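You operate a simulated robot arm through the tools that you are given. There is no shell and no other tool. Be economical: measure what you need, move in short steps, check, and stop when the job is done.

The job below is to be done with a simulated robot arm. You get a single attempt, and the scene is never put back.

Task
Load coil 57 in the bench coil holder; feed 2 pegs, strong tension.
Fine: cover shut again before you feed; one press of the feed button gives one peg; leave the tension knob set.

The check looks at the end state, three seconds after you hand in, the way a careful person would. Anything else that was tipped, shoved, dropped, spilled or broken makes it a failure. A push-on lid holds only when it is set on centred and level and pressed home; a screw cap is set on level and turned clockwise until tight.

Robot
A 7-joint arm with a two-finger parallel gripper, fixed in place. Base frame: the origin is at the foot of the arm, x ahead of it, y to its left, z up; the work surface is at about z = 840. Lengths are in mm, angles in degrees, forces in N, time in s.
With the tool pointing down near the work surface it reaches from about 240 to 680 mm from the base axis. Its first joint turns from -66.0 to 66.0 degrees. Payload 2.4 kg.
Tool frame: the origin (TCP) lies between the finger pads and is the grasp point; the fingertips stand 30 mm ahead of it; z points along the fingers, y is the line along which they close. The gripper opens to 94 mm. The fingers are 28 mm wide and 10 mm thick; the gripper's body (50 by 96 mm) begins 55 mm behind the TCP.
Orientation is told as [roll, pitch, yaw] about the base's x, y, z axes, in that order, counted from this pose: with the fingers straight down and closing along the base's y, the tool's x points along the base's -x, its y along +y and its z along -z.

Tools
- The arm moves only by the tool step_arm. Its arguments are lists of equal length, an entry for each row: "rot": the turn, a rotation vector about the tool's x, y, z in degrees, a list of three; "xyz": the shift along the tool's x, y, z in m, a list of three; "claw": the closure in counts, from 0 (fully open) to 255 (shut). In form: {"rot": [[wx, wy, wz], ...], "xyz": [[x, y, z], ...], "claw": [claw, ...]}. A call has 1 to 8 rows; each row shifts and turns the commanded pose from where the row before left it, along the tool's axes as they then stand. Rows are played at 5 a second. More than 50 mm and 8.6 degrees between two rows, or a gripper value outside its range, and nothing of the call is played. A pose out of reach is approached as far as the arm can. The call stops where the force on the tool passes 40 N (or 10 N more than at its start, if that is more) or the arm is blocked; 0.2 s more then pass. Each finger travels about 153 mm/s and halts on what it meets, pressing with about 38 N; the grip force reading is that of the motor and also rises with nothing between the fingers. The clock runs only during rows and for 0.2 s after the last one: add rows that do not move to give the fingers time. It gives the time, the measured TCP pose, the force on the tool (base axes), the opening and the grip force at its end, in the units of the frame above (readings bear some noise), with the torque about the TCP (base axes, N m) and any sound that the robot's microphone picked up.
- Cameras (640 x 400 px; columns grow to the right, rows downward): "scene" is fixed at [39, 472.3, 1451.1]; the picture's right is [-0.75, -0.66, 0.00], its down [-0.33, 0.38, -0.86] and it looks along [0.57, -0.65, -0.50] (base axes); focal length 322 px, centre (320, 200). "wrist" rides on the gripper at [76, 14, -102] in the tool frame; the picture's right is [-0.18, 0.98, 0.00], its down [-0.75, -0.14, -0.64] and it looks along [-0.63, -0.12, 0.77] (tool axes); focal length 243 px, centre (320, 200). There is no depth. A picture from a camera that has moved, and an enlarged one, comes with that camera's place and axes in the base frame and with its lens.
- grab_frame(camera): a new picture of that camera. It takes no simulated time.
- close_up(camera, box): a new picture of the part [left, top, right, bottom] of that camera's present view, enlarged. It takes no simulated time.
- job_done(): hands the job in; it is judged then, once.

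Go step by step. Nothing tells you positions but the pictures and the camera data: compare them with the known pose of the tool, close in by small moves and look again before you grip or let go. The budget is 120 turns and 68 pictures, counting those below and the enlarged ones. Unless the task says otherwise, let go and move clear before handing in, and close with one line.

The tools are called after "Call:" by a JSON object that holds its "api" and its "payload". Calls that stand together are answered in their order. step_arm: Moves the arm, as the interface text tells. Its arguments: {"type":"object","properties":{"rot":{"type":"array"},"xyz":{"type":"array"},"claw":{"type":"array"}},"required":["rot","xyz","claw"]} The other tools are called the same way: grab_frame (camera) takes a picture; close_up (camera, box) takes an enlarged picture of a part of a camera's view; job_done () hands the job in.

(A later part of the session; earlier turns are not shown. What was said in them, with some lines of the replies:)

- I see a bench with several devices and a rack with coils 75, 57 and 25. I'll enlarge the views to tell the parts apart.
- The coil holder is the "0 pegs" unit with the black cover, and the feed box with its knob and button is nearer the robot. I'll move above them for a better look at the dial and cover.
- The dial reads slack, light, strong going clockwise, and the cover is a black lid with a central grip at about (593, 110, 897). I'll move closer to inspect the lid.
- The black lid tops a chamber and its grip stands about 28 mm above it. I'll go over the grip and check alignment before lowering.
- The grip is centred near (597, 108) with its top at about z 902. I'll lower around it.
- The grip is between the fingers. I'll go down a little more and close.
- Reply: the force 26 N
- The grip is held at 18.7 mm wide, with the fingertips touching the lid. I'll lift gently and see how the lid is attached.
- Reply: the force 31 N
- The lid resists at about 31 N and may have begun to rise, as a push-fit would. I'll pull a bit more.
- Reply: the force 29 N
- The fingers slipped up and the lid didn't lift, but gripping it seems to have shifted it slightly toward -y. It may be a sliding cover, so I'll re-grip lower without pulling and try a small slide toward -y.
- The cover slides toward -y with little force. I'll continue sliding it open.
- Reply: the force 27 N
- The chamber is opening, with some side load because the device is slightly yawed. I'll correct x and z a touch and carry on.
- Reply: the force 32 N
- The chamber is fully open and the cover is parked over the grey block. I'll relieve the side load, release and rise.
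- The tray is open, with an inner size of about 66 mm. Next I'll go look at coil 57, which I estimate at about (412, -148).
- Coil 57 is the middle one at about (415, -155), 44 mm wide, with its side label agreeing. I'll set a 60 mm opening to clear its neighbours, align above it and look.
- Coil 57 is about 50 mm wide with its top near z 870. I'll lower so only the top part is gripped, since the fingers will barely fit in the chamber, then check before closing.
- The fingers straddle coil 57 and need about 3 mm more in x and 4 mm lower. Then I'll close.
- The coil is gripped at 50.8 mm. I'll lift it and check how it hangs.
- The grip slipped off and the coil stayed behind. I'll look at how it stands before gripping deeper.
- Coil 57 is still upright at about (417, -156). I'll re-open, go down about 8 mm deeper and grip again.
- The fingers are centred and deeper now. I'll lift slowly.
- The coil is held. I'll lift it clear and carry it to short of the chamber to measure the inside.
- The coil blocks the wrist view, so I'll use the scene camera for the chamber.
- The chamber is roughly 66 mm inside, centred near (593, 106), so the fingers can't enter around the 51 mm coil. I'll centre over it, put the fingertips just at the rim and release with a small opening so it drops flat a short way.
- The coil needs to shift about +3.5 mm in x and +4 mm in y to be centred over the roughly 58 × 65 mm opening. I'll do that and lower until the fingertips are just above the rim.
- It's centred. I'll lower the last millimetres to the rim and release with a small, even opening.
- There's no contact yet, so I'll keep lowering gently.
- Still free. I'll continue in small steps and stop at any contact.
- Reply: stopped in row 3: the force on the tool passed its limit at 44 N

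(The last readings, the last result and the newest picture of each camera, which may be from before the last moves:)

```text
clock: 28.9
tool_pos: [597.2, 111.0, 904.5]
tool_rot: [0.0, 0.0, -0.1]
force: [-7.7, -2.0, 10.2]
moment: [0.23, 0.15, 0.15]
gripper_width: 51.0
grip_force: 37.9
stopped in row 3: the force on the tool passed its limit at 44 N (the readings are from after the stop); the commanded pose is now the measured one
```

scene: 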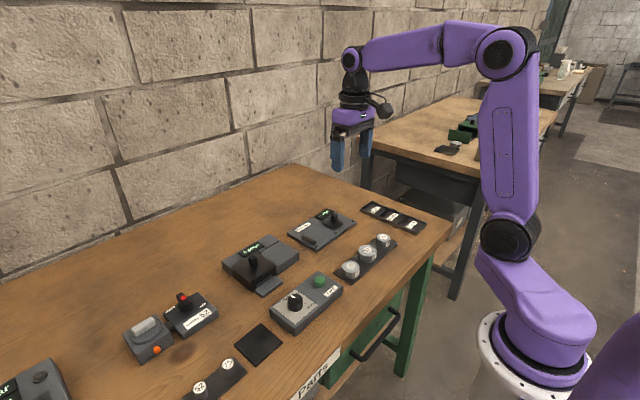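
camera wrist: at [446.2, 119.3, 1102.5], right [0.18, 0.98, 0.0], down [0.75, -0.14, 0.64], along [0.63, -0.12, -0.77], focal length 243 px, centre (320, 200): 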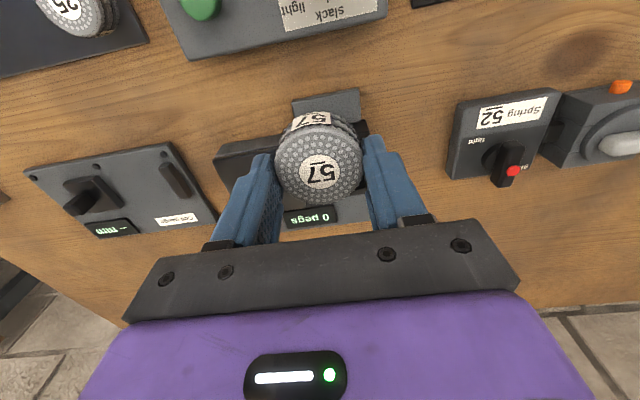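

The +y finger touched the rim, so the tips are at rim height. I'll back off 1 mm and release evenly.

Call:
{"api": "step_arm", "payload": {"rot": [[0, 0, 0], [0, 0, 0], [0, 0, 0], [0, 0, 0]], "xyz": [[0, -0.001, -0.001], [0, 0, 0], [0, 0, 0], [0, 0, 0]], "claw": [150, 106, 104, 104]}}

Call:
{"api": "close_up", "payload": {"camera": "scene", "box": [225, 240, 295, 295]}}

```text
clock: 29.9
tool_pos: [596.6, 109.2, 905.0]
tool_rot: [0.0, 0.0, 0.0]
force: [-8.5, -4.7, 9.7]
moment: [0.19, 0.16, 0.27]
gripper_width: 53.3
grip_force: 0.0
```

```text
7.27 times, centred on (260, 268) of scene
camera zoom: at [38.6, 472.2, 1451.1], right [-0.75, -0.66, 0.0], down [-0.33, 0.38, -0.86], along [0.57, -0.65, -0.5], focal length 2340 px, centre (756, -291)
```

zoom: 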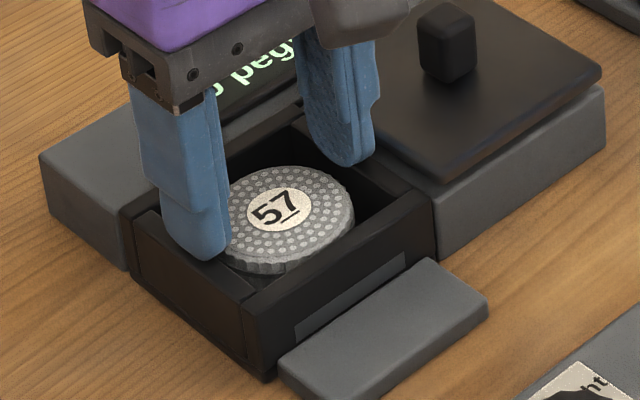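

The coil is in, possibly slightly tilted. I'll rise straight up and look.

Call:
{"api": "step_arm", "payload": {"rot": [[0, 0, 0], [0, 0, 0], [0, 0, 0], [0, 0, 0], [0, 0, 0]], "xyz": [[0, 0, -0.008], [0, 0, -0.02], [0, 0, -0.04], [0.03, 0, -0.02], [0, 0, 0]], "claw": [104, 104, 104, 104, 104]}}

Call:
{"api": "close_up", "payload": {"camera": "scene", "box": [225, 240, 295, 295]}}

Call:
{"api": "close_up", "payload": {"camera": "wrist", "box": [230, 50, 410, 200]}}

```text
clock: 31.1
tool_pos: [567.3, 110.1, 993.0]
tool_rot: [-0.1, 0.0, 0.0]
force: [0.3, -0.5, -0.4]
moment: [-0.01, 0.01, -0.03]
gripper_width: 55.5
grip_force: 0.1
```

```text
7.27 times, centred on (260, 268) of scene
camera zoom: at [39.0, 472.3, 1451.1], right [-0.75, -0.66, 0.0], down [-0.33, 0.38, -0.86], along [0.57, -0.65, -0.5], focal length 2340 px, centre (756, -291)
```

zoom: 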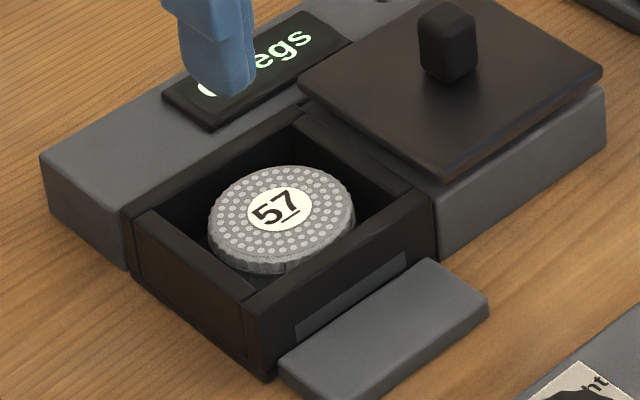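

```text
2.67 times, centred on (320, 125) of wrist
camera zoom: at [490.7, 123.3, 1095.3], right [0.18, 0.98, 0.0], down [0.75, -0.14, 0.64], along [0.63, -0.12, -0.77], focal length 647 px, centre (320, 400)
```

zoom: 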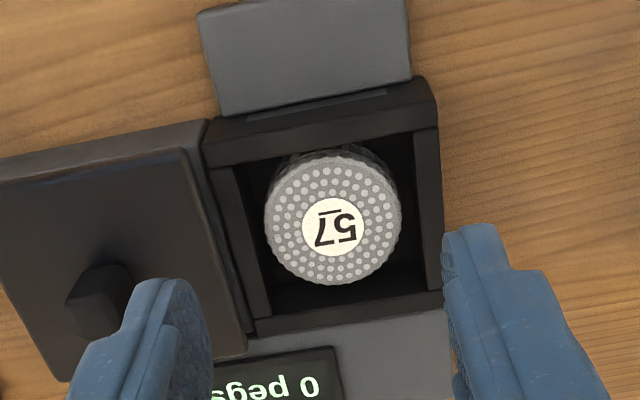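

The coil has dropped straight about 20 mm and sits flat, below the rim. I'll go back to the cover grip at (594.5, 25) and grasp it.

Call:
{"api": "step_arm", "payload": {"rot": [[0, 0, 0], [0, 0, 0], [0, 0, 0], [0, 0, 0], [0, 0, 0], [0, 0, 0]], "xyz": [[-0.014, -0.043, 0], [-0.0135, -0.042, 0.03], [0, 0, 0.03], [0, 0, 0.014], [0, 0, 0], [0, 0, 0]], "claw": [104, 104, 104, 104, 180, 225]}}

Call:
{"api": "close_up", "payload": {"camera": "scene", "box": [220, 205, 320, 295]}}

```text
refused: row 2 steps farther than a row can; nothing moved
```

```text
4.44 times, centred on (270, 250) of scene
camera zoom: at [39.0, 472.3, 1451.1], right [-0.75, -0.66, 0.0], down [-0.33, 0.38, -0.86], along [0.57, -0.65, -0.5], focal length 1430 px, centre (542, -22)
```

zoom: 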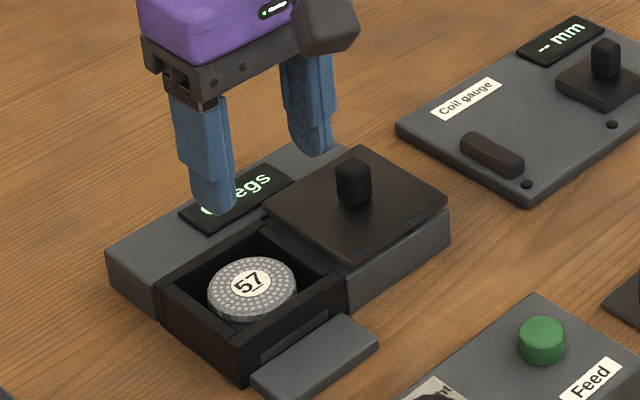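

One row was too long, so nothing moved. I'll split it up.

Call:
{"api": "step_arm", "payload": {"rot": [[0, 0, 0], [0, 0, 0], [0, 0, 0], [0, 0, 0], [0, 0, 0], [0, 0, 0], [0, 0, 0]], "xyz": [[-0.014, -0.043, 0], [-0.0135, -0.042, 0], [0, 0, 0.03], [0, 0, 0.03], [0, 0, 0.015], [0, 0, 0], [0, 0, 0]], "claw": [104, 104, 104, 104, 104, 180, 225]}}

```text
clock: 32.7
tool_pos: [593.7, 24.4, 916.4]
tool_rot: [0.0, 0.0, 0.0]
force: [0.6, 0.1, -3.7]
moment: [0.04, -0.38, -0.01]
gripper_width: 17.6
grip_force: 44.6
```

The cover grip is held cleanly. I'll slide the cover shut toward +y.

Call:
{"api": "step_arm", "payload": {"rot": [[0, 0, 0], [0, 0, 0], [0, 0, 0], [0, 0, 0], [0, 0, 0], [0, 0, 0], [0, 0, 0]], "xyz": [[0, 0.012, 0], [0, 0.012, 0], [0, 0.012, 0], [0, 0.012, 0], [0, 0.012, 0], [0, 0.012, 0], [0, 0, 0]], "claw": [225, 225, 225, 225, 225, 225, 225]}}

Call:
{"api": "close_up", "payload": {"camera": "scene", "box": [220, 225, 300, 295]}}

```text
clock: 34.3
tool_pos: [593.3, 97.9, 916.4]
tool_rot: [0.0, 0.0, 0.0]
force: [6.7, -0.2, -22.3]
moment: [0.02, -0.76, -0.01]
gripper_width: 17.5
grip_force: 45.0
```

```text
5.71 times, centred on (260, 260) of scene
camera zoom: at [39.6, 472.4, 1451.0], right [-0.75, -0.67, 0.0], down [-0.33, 0.38, -0.86], along [0.57, -0.65, -0.5], focal length 1839 px, centre (663, -143)
```

zoom: 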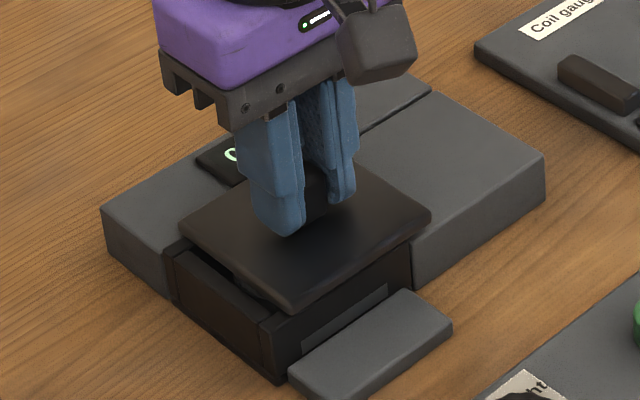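

There's about 13 mm left. I'll ease z a little and slide to the stop.

Call:
{"api": "step_arm", "payload": {"rot": [[0, 0, 0], [0, 0, 0], [0, 0, 0], [0, 0, 0], [0, 0, 0], [0, 0, 0]], "xyz": [[0, 0.004, 0.0008], [0, 0.004, 0], [0, 0.003, 0], [0, 0.002, 0], [0, 0.002, 0], [0, 0, 0]], "claw": [225, 225, 225, 225, 225, 225]}}

Call:
{"api": "close_up", "payload": {"camera": "scene", "box": [220, 225, 300, 295]}}

```text
clock: 35.7
tool_pos: [593.5, 110.0, 917.0]
tool_rot: [-0.1, 0.2, 0.0]
force: [-18.7, -9.3, 15.3]
moment: [-0.07, 0.06, 0.04]
gripper_width: 17.6
grip_force: 44.8
```

```text
5.71 times, centred on (260, 260) of scene
camera zoom: at [38.2, 472.0, 1451.2], right [-0.75, -0.66, 0.0], down [-0.33, 0.38, -0.86], along [0.58, -0.65, -0.5], focal length 1839 px, centre (663, -143)
```

zoom: 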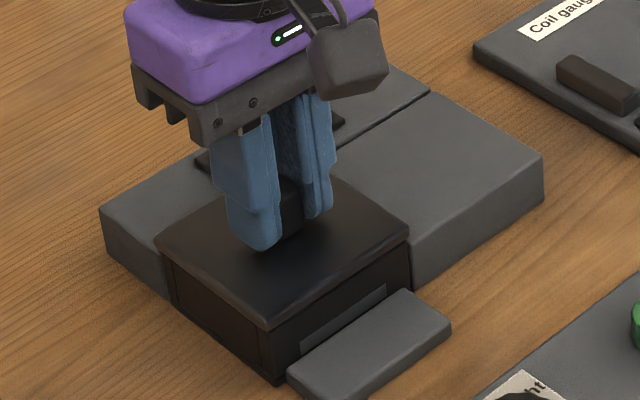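

The cover is back at its original position, with about 9 N at the stop. I'll give a small firm push, then release and rise.

Call:
{"api": "step_arm", "payload": {"rot": [[0, 0, 0], [0, 0, 0], [0, 0, 0], [0, 0, 0], [0, 0, 0], [0, 0, 0], [0, 0, 0]], "xyz": [[0.001, 0.001, 0], [0, 0, 0], [0, -0.001, 0], [0, 0, 0], [0, 0, -0.03], [0.0, 0, -0.05], [0, 0, 0]], "claw": [225, 225, 205, 140, 130, 90, 90]}}

Call:
{"api": "close_up", "payload": {"camera": "scene", "box": [220, 225, 300, 295]}}

```text
clock: 37.3
tool_pos: [593.5, 112.3, 996.0]
tool_rot: [0.1, 0.1, -0.1]
force: [-0.4, 0.0, 0.1]
moment: [0.03, 0.01, 0.03]
gripper_width: 60.7
grip_force: 0.1
```

```text
5.71 times, centred on (260, 260) of scene
camera zoom: at [39.0, 472.3, 1451.1], right [-0.75, -0.66, 0.0], down [-0.33, 0.38, -0.86], along [0.57, -0.65, -0.5], focal length 1839 px, centre (663, -143)
```

zoom: 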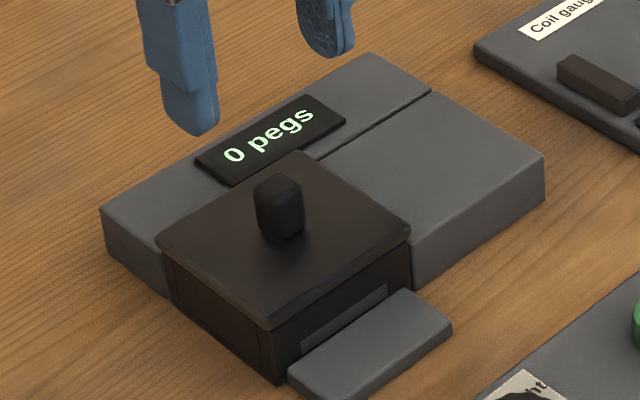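

The cover is shut with coil 57 inside. Next is the tension knob near (424, 122), so I'll go above it for a clear view.

Call:
{"api": "step_arm", "payload": {"rot": [[0, 0, 0], [0, 0, 0], [0, 0, 0], [0, 0, 0], [0, 0, 0]], "xyz": [[0.045, 0, 0], [0.045, 0.002, 0], [0.045, 0.002, 0], [0.04, 0.002, 0.02], [0, 0, 0.01]], "claw": [90, 90, 90, 90, 90]}}

Call:
{"api": "close_up", "payload": {"camera": "wrist", "box": [180, 30, 420, 210]}}

```text
clock: 38.5
tool_pos: [417.6, 117.6, 965.3]
tool_rot: [0.1, 0.0, 0.0]
force: [0.1, -0.5, 0.2]
moment: [0.01, 0.0, 0.01]
gripper_width: 60.8
grip_force: 0.1
```

```text
2.22 times, centred on (300, 120) of wrist
camera zoom: at [342.5, 130.9, 1067.7], right [0.18, 0.98, 0.0], down [0.75, -0.14, 0.64], along [0.63, -0.12, -0.77], focal length 539 px, centre (364, 378)
```

zoom: 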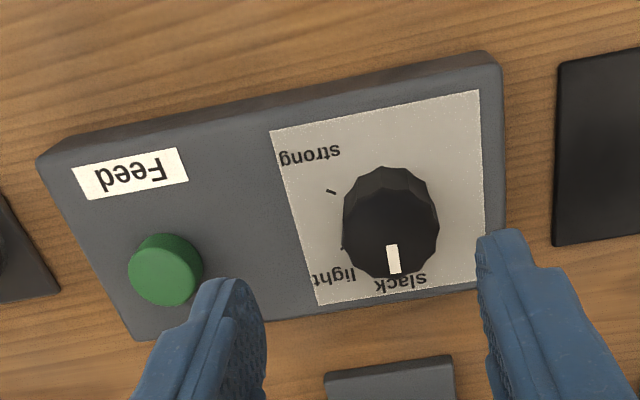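

The knob is centred near (426.5, 124) with slack, light and strong at 0°, 60° and 120° clockwise. I'll centre over it and pre-rotate the wrist -60° so the turn runs symmetrically.

Call:
{"api": "step_arm", "payload": {"rot": [[0, 0, 0], [0, 0, -8.5], [0, 0, -8.5], [0, 0, -8.5], [0, 0, -8.5], [0, 0, -8.5], [0, 0, -8.5], [0, 0, -8.5]], "xyz": [[-0.009, 0.0065, 0], [0, 0, 0], [0, 0, 0], [0, 0, 0], [0, 0, 0], [0, 0, 0], [0, 0, 0], [0, 0, 0]], "claw": [100, 100, 100, 100, 100, 100, 100, 100]}}

Call:
{"api": "step_arm", "payload": {"rot": [[0, 0, 0], [0, 0, 0]], "xyz": [[0, 0, 0.025], [0, 0, 0]], "claw": [100, 100]}}

Call:
{"api": "close_up", "payload": {"camera": "wrist", "box": [180, 50, 460, 240]}}

Call:
{"api": "close_up", "payload": {"camera": "scene", "box": [255, 235, 355, 335]}}

```text
clock: 40.3
tool_pos: [427.1, 124.5, 966.8]
tool_rot: [0.0, 0.1, 59.7]
force: [-0.2, -0.1, 0.4]
moment: [0.0, -0.02, 0.0]
gripper_width: 57.2
grip_force: 0.0
```

```text
clock: 40.9
tool_pos: [427.8, 123.4, 939.8]
tool_rot: [-0.1, 0.0, 59.4]
force: [-0.3, 0.0, 1.1]
moment: [-0.02, -0.02, -0.01]
gripper_width: 57.3
grip_force: 0.1
```

```text
2.11 times, centred on (320, 145) of wrist
camera zoom: at [376.7, 65.2, 1041.5], right [-0.75, 0.66, 0.0], down [0.5, 0.58, 0.64], along [0.42, 0.48, -0.77], focal length 511 px, centre (320, 316)
```

zoom: 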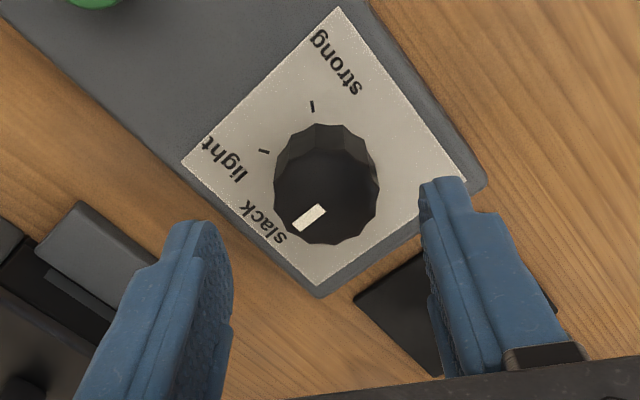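

```text
4.00 times, centred on (305, 285) of scene
camera zoom: at [39.0, 472.3, 1451.1], right [-0.75, -0.66, 0.0], down [-0.33, 0.38, -0.86], along [0.57, -0.65, -0.5], focal length 1287 px, centre (380, -140)
```

zoom: 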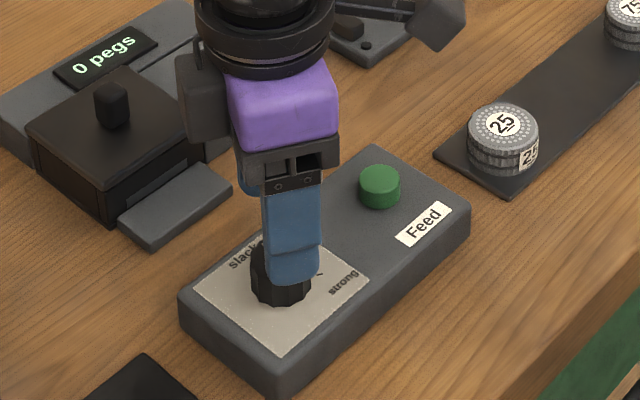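

The TCP is centred over the knob. I'll lower around it and close.

Call:
{"api": "step_arm", "payload": {"rot": [[0, 0, 0], [0, 0, 0], [0, 0, 0], [0, 0, 0], [0, 0, 0], [0, 0, 0]], "xyz": [[0, 0, 0.02], [0, 0, 0.012], [0, 0, 0.004], [0, 0, 0], [0, 0, 0], [0, 0, 0]], "claw": [100, 100, 100, 130, 160, 180]}}

Call:
{"api": "close_up", "payload": {"camera": "scene", "box": [255, 255, 335, 325]}}

```text
clock: 42.3
tool_pos: [425.9, 124.3, 904.2]
tool_rot: [0.2, 0.2, 59.5]
force: [-10.7, 9.0, 0.2]
moment: [0.12, 0.14, -0.08]
gripper_width: 33.6
grip_force: 44.6
```

```text
5.71 times, centred on (295, 290) of scene
camera zoom: at [38.7, 472.5, 1451.0], right [-0.75, -0.67, 0.0], down [-0.33, 0.38, -0.86], along [0.57, -0.65, -0.5], focal length 1839 px, centre (463, -314)
```

zoom: 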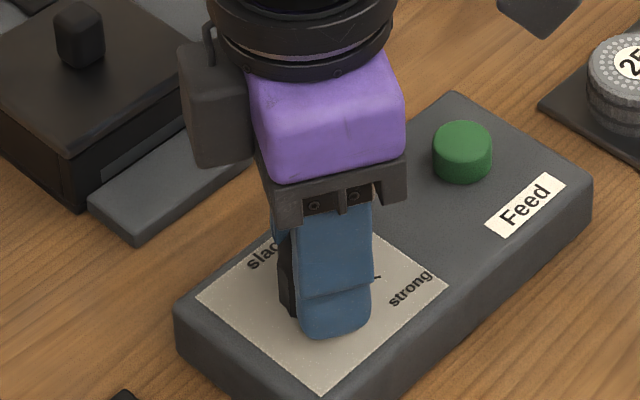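

The knob is gripped at 33.6 mm. I'll ease out the small offset and turn clockwise in steps.

Call:
{"api": "step_arm", "payload": {"rot": [[0, 0, 0], [0, 0, 6], [0, 0, 8], [0, 0, 8], [0, 0, 8], [0, 0, 8], [0, 0, 8], [0, 0, 0]], "xyz": [[0, 0.001, 0], [0, 0, 0], [0, 0, 0], [0, 0, 0], [0, 0, 0], [0, 0, 0], [0, 0, 0], [0, 0, 0]], "claw": [200, 200, 200, 200, 200, 200, 200, 200]}}

```text
clock: 44.1
tool_pos: [425.1, 125.2, 905.6]
tool_rot: [0.1, 0.3, 13.4]
force: [-12.5, 11.4, -29.2]
moment: [0.12, 0.8, 0.0]
gripper_width: 33.4
grip_force: 45.2
```

It turned 46° with some load from off-centring. I'll correct slightly and continue.

Call:
{"api": "step_arm", "payload": {"rot": [[0, 0, 0], [0, 0, 8], [0, 0, 8], [0, 0, 8], [0, 0, 8], [0, 0, 0]], "xyz": [[0.0008, 0.001, 0.0015], [0, 0, 0], [0, 0, 0], [0, 0, 0], [0, 0, 0], [0, 0, 0]], "claw": [200, 200, 200, 200, 200, 200]}}

Call:
{"api": "close_up", "payload": {"camera": "wrist", "box": [220, 90, 420, 240]}}

```text
clock: 45.5
tool_pos: [425.5, 125.6, 904.3]
tool_rot: [0.1, -0.1, -18.7]
force: [-13.1, -3.2, 32.6]
moment: [-0.12, 0.32, -0.02]
gripper_width: 33.2
grip_force: 44.8
```

```text
2.67 times, centred on (320, 165) of wrist
camera zoom: at [358.2, 162.3, 1006.6], right [0.49, 0.87, 0.0], down [0.67, -0.37, 0.64], along [0.56, -0.31, -0.77], focal length 647 px, centre (320, 293)
```

zoom: 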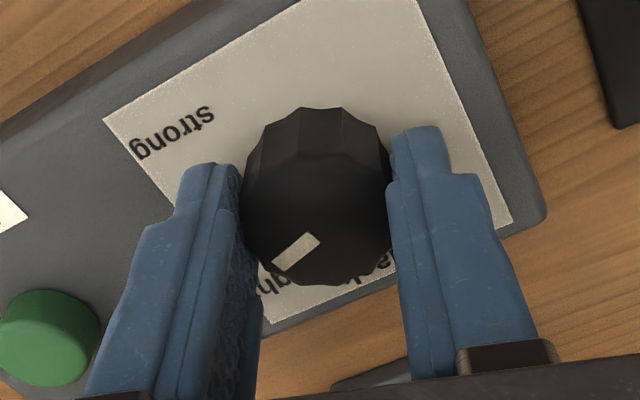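

The knob follows, with the marker at about 80°. I'll ease z and turn the remaining ~41°.

Call:
{"api": "step_arm", "payload": {"rot": [[0, 0, 0], [0, 0, 8], [0, 0, 8], [0, 0, 8], [0, 0, 8], [0, 0, 8], [0, 0, 1.5], [0, 0, 0]], "xyz": [[0.0008, 0, -0.001], [0, 0, 0], [0, 0, 0], [0, 0, 0], [0, 0, 0], [0, 0, 0], [0, 0, 0], [0, 0, 0]], "claw": [200, 200, 200, 200, 200, 200, 200, 200]}}

Call:
{"api": "close_up", "payload": {"camera": "wrist", "box": [220, 90, 420, 240]}}

```text
clock: 47.3
tool_pos: [424.6, 125.1, 905.6]
tool_rot: [-0.2, 0.0, -60.1]
force: [7.1, -20.7, -10.7]
moment: [-0.93, -0.77, 0.03]
gripper_width: 33.1
grip_force: 45.0
```

```text
2.67 times, centred on (320, 165) of wrist
camera zoom: at [400.6, 197.6, 1006.7], right [0.94, 0.33, 0.0], down [0.25, -0.72, 0.64], along [0.21, -0.61, -0.77], focal length 647 px, centre (320, 293)
```

zoom: 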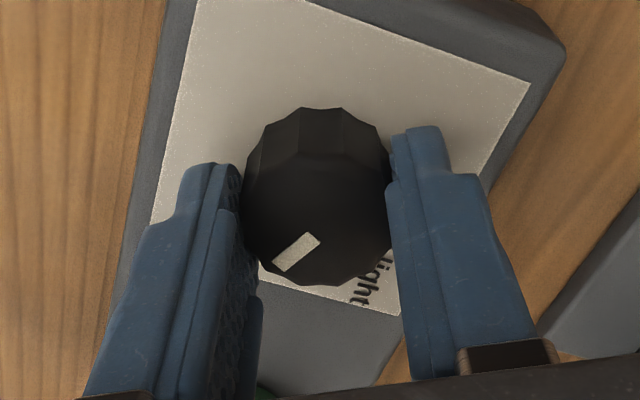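

Now at about 120°. I'll release, rise and check the marker.

Call:
{"api": "step_arm", "payload": {"rot": [[0, 0, 0], [0, 0, 0], [0, 0, 0], [0, 0, 0], [0, 0, 0]], "xyz": [[0, 0, 0], [0, 0, 0], [0, 0, -0.03], [0, 0, -0.045], [0, 0, 0]], "claw": [150, 100, 100, 80, 80]}}

Call:
{"api": "close_up", "payload": {"camera": "wrist", "box": [220, 70, 420, 220]}}

```text
clock: 48.5
tool_pos: [422.7, 125.3, 980.0]
tool_rot: [0.0, 0.0, -60.0]
force: [0.5, -0.2, -0.2]
moment: [-0.04, 0.0, 0.02]
gripper_width: 64.4
grip_force: 0.2
```

```text
2.67 times, centred on (320, 145) of wrist
camera zoom: at [398.6, 198.1, 1080.9], right [0.94, 0.33, 0.0], down [0.26, -0.72, 0.64], along [0.21, -0.61, -0.77], focal length 647 px, centre (320, 347)
```

zoom: 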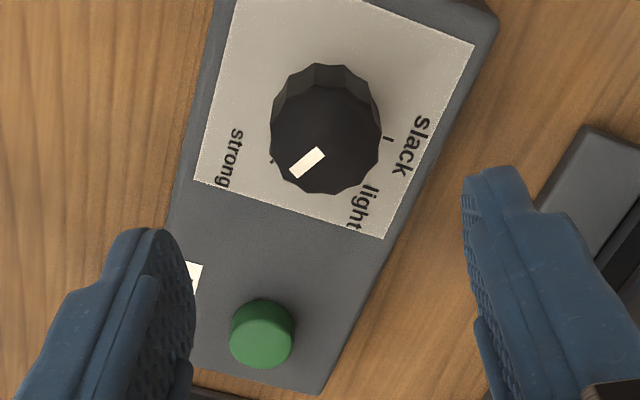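

The marker is right on "strong" (about 120°, tick at 121°). Now for the feed button near (429, 36.5, 873): I'll close the fingers, move above it and check.

Call:
{"api": "step_arm", "payload": {"rot": [[0, 0, 0], [0, 0, 0], [0, 0, 0], [0, 0, 0], [0, 0, 0]], "xyz": [[-0.0398, -0.0198, 0], [-0.0398, -0.0198, 0], [0, 0, 0.03], [0, 0, 0.025], [0, 0, 0]], "claw": [150, 255, 255, 255, 255]}}

Call:
{"api": "close_up", "payload": {"camera": "scene", "box": [275, 235, 365, 305]}}

Call:
{"api": "close_up", "payload": {"camera": "wrist", "box": [220, 50, 420, 200]}}

```text
clock: 49.7
tool_pos: [429.6, 36.8, 923.9]
tool_rot: [0.1, 0.0, -60.0]
force: [-0.1, -0.1, 0.1]
moment: [0.04, -0.02, 0.02]
gripper_width: 0.2
grip_force: 32.7
```

```text
5.71 times, centred on (320, 270) of scene
camera zoom: at [39.0, 472.3, 1451.1], right [-0.75, -0.66, 0.0], down [-0.33, 0.38, -0.86], along [0.57, -0.65, -0.5], focal length 1839 px, centre (320, -200)
```

zoom: 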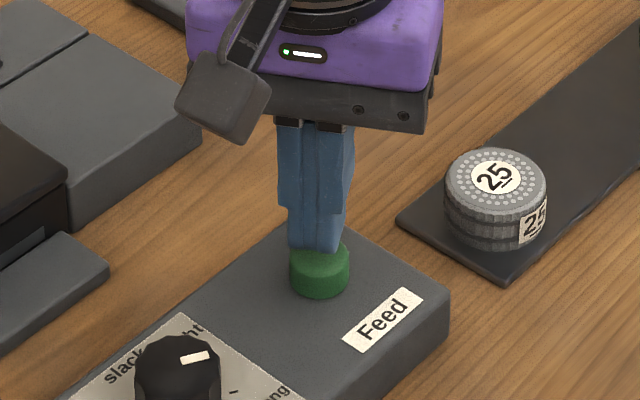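

```text
2.67 times, centred on (320, 125) of wrist
camera zoom: at [405.0, 109.4, 1026.0], right [0.94, 0.33, 0.0], down [0.25, -0.72, 0.64], along [0.21, -0.61, -0.77], focal length 647 px, centre (320, 400)
```

zoom: 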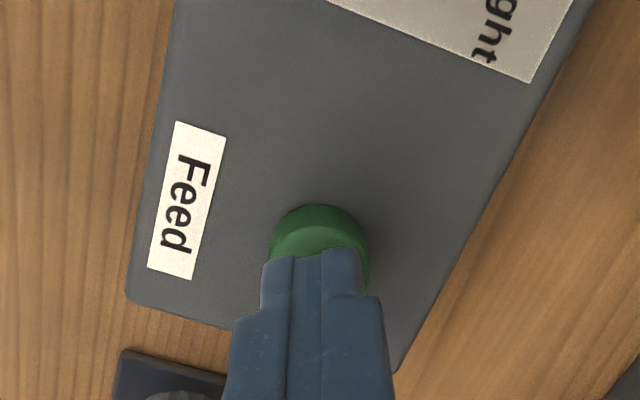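

The fingertips are directly over the button. I'll press down in small steps, watching force and sound.

Call:
{"api": "step_arm", "payload": {"rot": [[0, 0, 0], [0, 0, 0], [0, 0, 0], [0, 0, 0]], "xyz": [[0, 0, 0.006], [0, 0, 0.004], [0, 0, 0.002], [0, 0, 0]], "claw": [255, 255, 255, 255]}}

```text
clock: 50.7
tool_pos: [427.7, 36.4, 913.7]
tool_rot: [0.0, 0.0, -60.0]
force: [0.7, -0.4, 0.9]
moment: [0.0, -0.02, -0.03]
gripper_width: 0.2
grip_force: 32.9
```

Call:
{"api": "step_arm", "payload": {"rot": [[0, 0, 0], [0, 0, 0], [0, 0, 0], [0, 0, 0], [0, 0, 0]], "xyz": [[0, 0, 0.002], [0, 0, 0.002], [0, 0, 0.002], [0, 0, 0.002], [0, 0, 0]], "claw": [255, 255, 255, 255, 255]}}

```text
clock: 51.9
tool_pos: [429.8, 37.3, 905.1]
tool_rot: [0.0, 0.1, -60.0]
force: [-8.3, 1.5, 25.1]
moment: [0.04, 0.24, -0.05]
gripper_width: 0.1
grip_force: 32.3
heard: click
```

A click. I'll retract to release the button and read the display.

Call:
{"api": "step_arm", "payload": {"rot": [[0, 0, 0], [0, 0, 0], [0, 0, 0]], "xyz": [[0, 0, -0.01], [0, 0, -0.005], [0, 0, 0]], "claw": [255, 255, 255]}}

Call:
{"api": "close_up", "payload": {"camera": "scene", "box": [215, 225, 305, 300]}}

```text
clock: 52.7
tool_pos: [429.8, 37.0, 919.6]
tool_rot: [0.1, 0.0, -60.0]
force: [-0.2, 0.3, 0.0]
moment: [0.01, -0.02, -0.03]
gripper_width: 0.1
grip_force: 33.6
```

```text
5.33 times, centred on (260, 262) of scene
camera zoom: at [39.0, 472.3, 1451.1], right [-0.75, -0.66, 0.0], down [-0.33, 0.38, -0.86], along [0.57, -0.65, -0.5], focal length 1716 px, centre (640, -133)
```

zoom: 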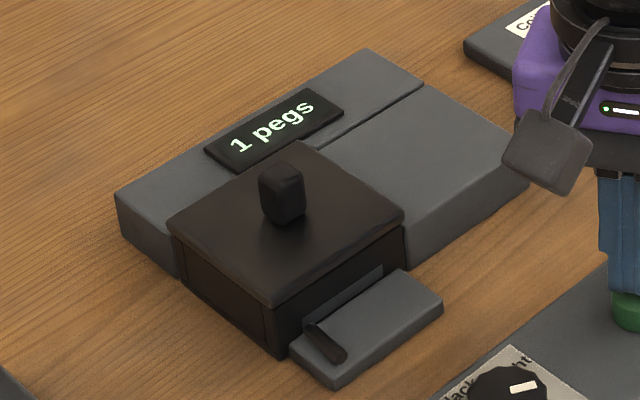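

The display reads "1 pegs" and a peg has come out on the ledge. I'll do one more identical press.

Call:
{"api": "step_arm", "payload": {"rot": [[0, 0, 0], [0, 0, 0], [0, 0, 0], [0, 0, 0], [0, 0, 0], [0, 0, 0], [0, 0, 0]], "xyz": [[0, 0, 0.005], [0, 0, 0.002], [0, 0, 0.002], [0, 0, 0.002], [0, 0, 0.002], [0, 0, 0.002], [0, 0, 0]], "claw": [255, 255, 255, 255, 255, 255, 255]}}

```text
clock: 54.3
tool_pos: [429.8, 38.1, 906.1]
tool_rot: [0.1, 0.0, -59.9]
force: [-3.2, 1.1, 21.9]
moment: [0.04, 0.09, -0.08]
gripper_width: 0.3
grip_force: 33.1
heard: click
```

Second click. I'll retract well clear and check the final state.

Call:
{"api": "step_arm", "payload": {"rot": [[0, 0, 0], [0, 0, 0], [0, 0, 0], [0, 0, 0], [0, 0, 0]], "xyz": [[0, 0, -0.02], [0, 0, -0.04], [0, 0, -0.045], [0, 0, -0.045], [0, 0, 0]], "claw": [255, 255, 255, 200, 150]}}

Call:
{"api": "close_up", "payload": {"camera": "scene", "box": [215, 225, 365, 340]}}

Call:
{"api": "grab_frame", "payload": {"camera": "scene"}}

```text
clock: 55.5
tool_pos: [430.7, 38.3, 1056.3]
tool_rot: [-0.1, -0.1, -60.0]
force: [-0.6, 0.7, -0.4]
moment: [0.04, 0.0, -0.01]
gripper_width: 38.5
grip_force: 0.2
```

```text
3.48 times, centred on (290, 282) of scene
camera zoom: at [39.0, 472.3, 1451.1], right [-0.75, -0.66, 0.0], down [-0.33, 0.38, -0.86], along [0.57, -0.65, -0.5], focal length 1119 px, centre (424, -87)
```

zoom: 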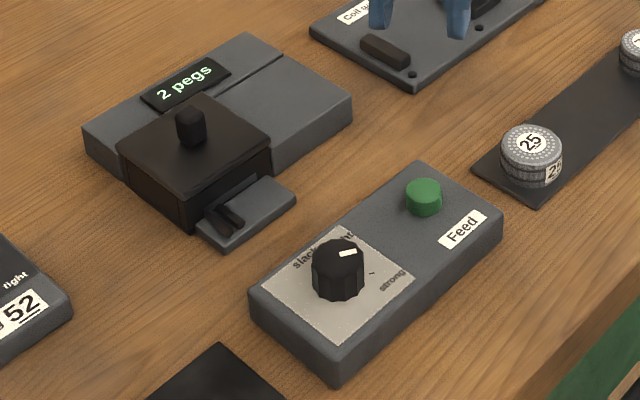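

```text
7 pictures are left
```

scene: 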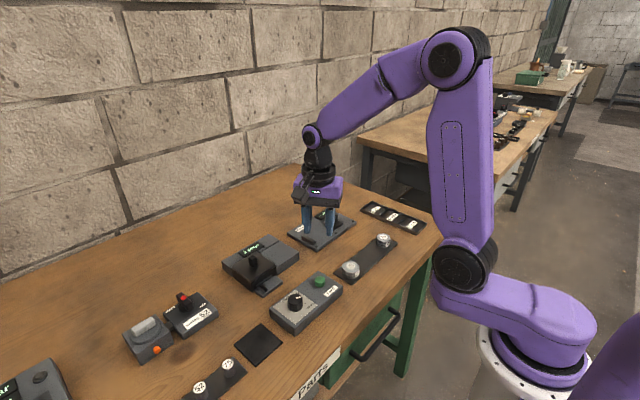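

The display reads "2 pegs" with two pegs on the ledge. The cover is shut, the knob is on strong, and everything else is undisturbed, so I'm handing in.

Call:
{"api": "job_done", "payload": {}}

```text
The job is handed in.
```

Coil 57 is loaded in the bench coil holder with the cover shut, tension is set to strong, 2 pegs were fed, and the arm is clear.
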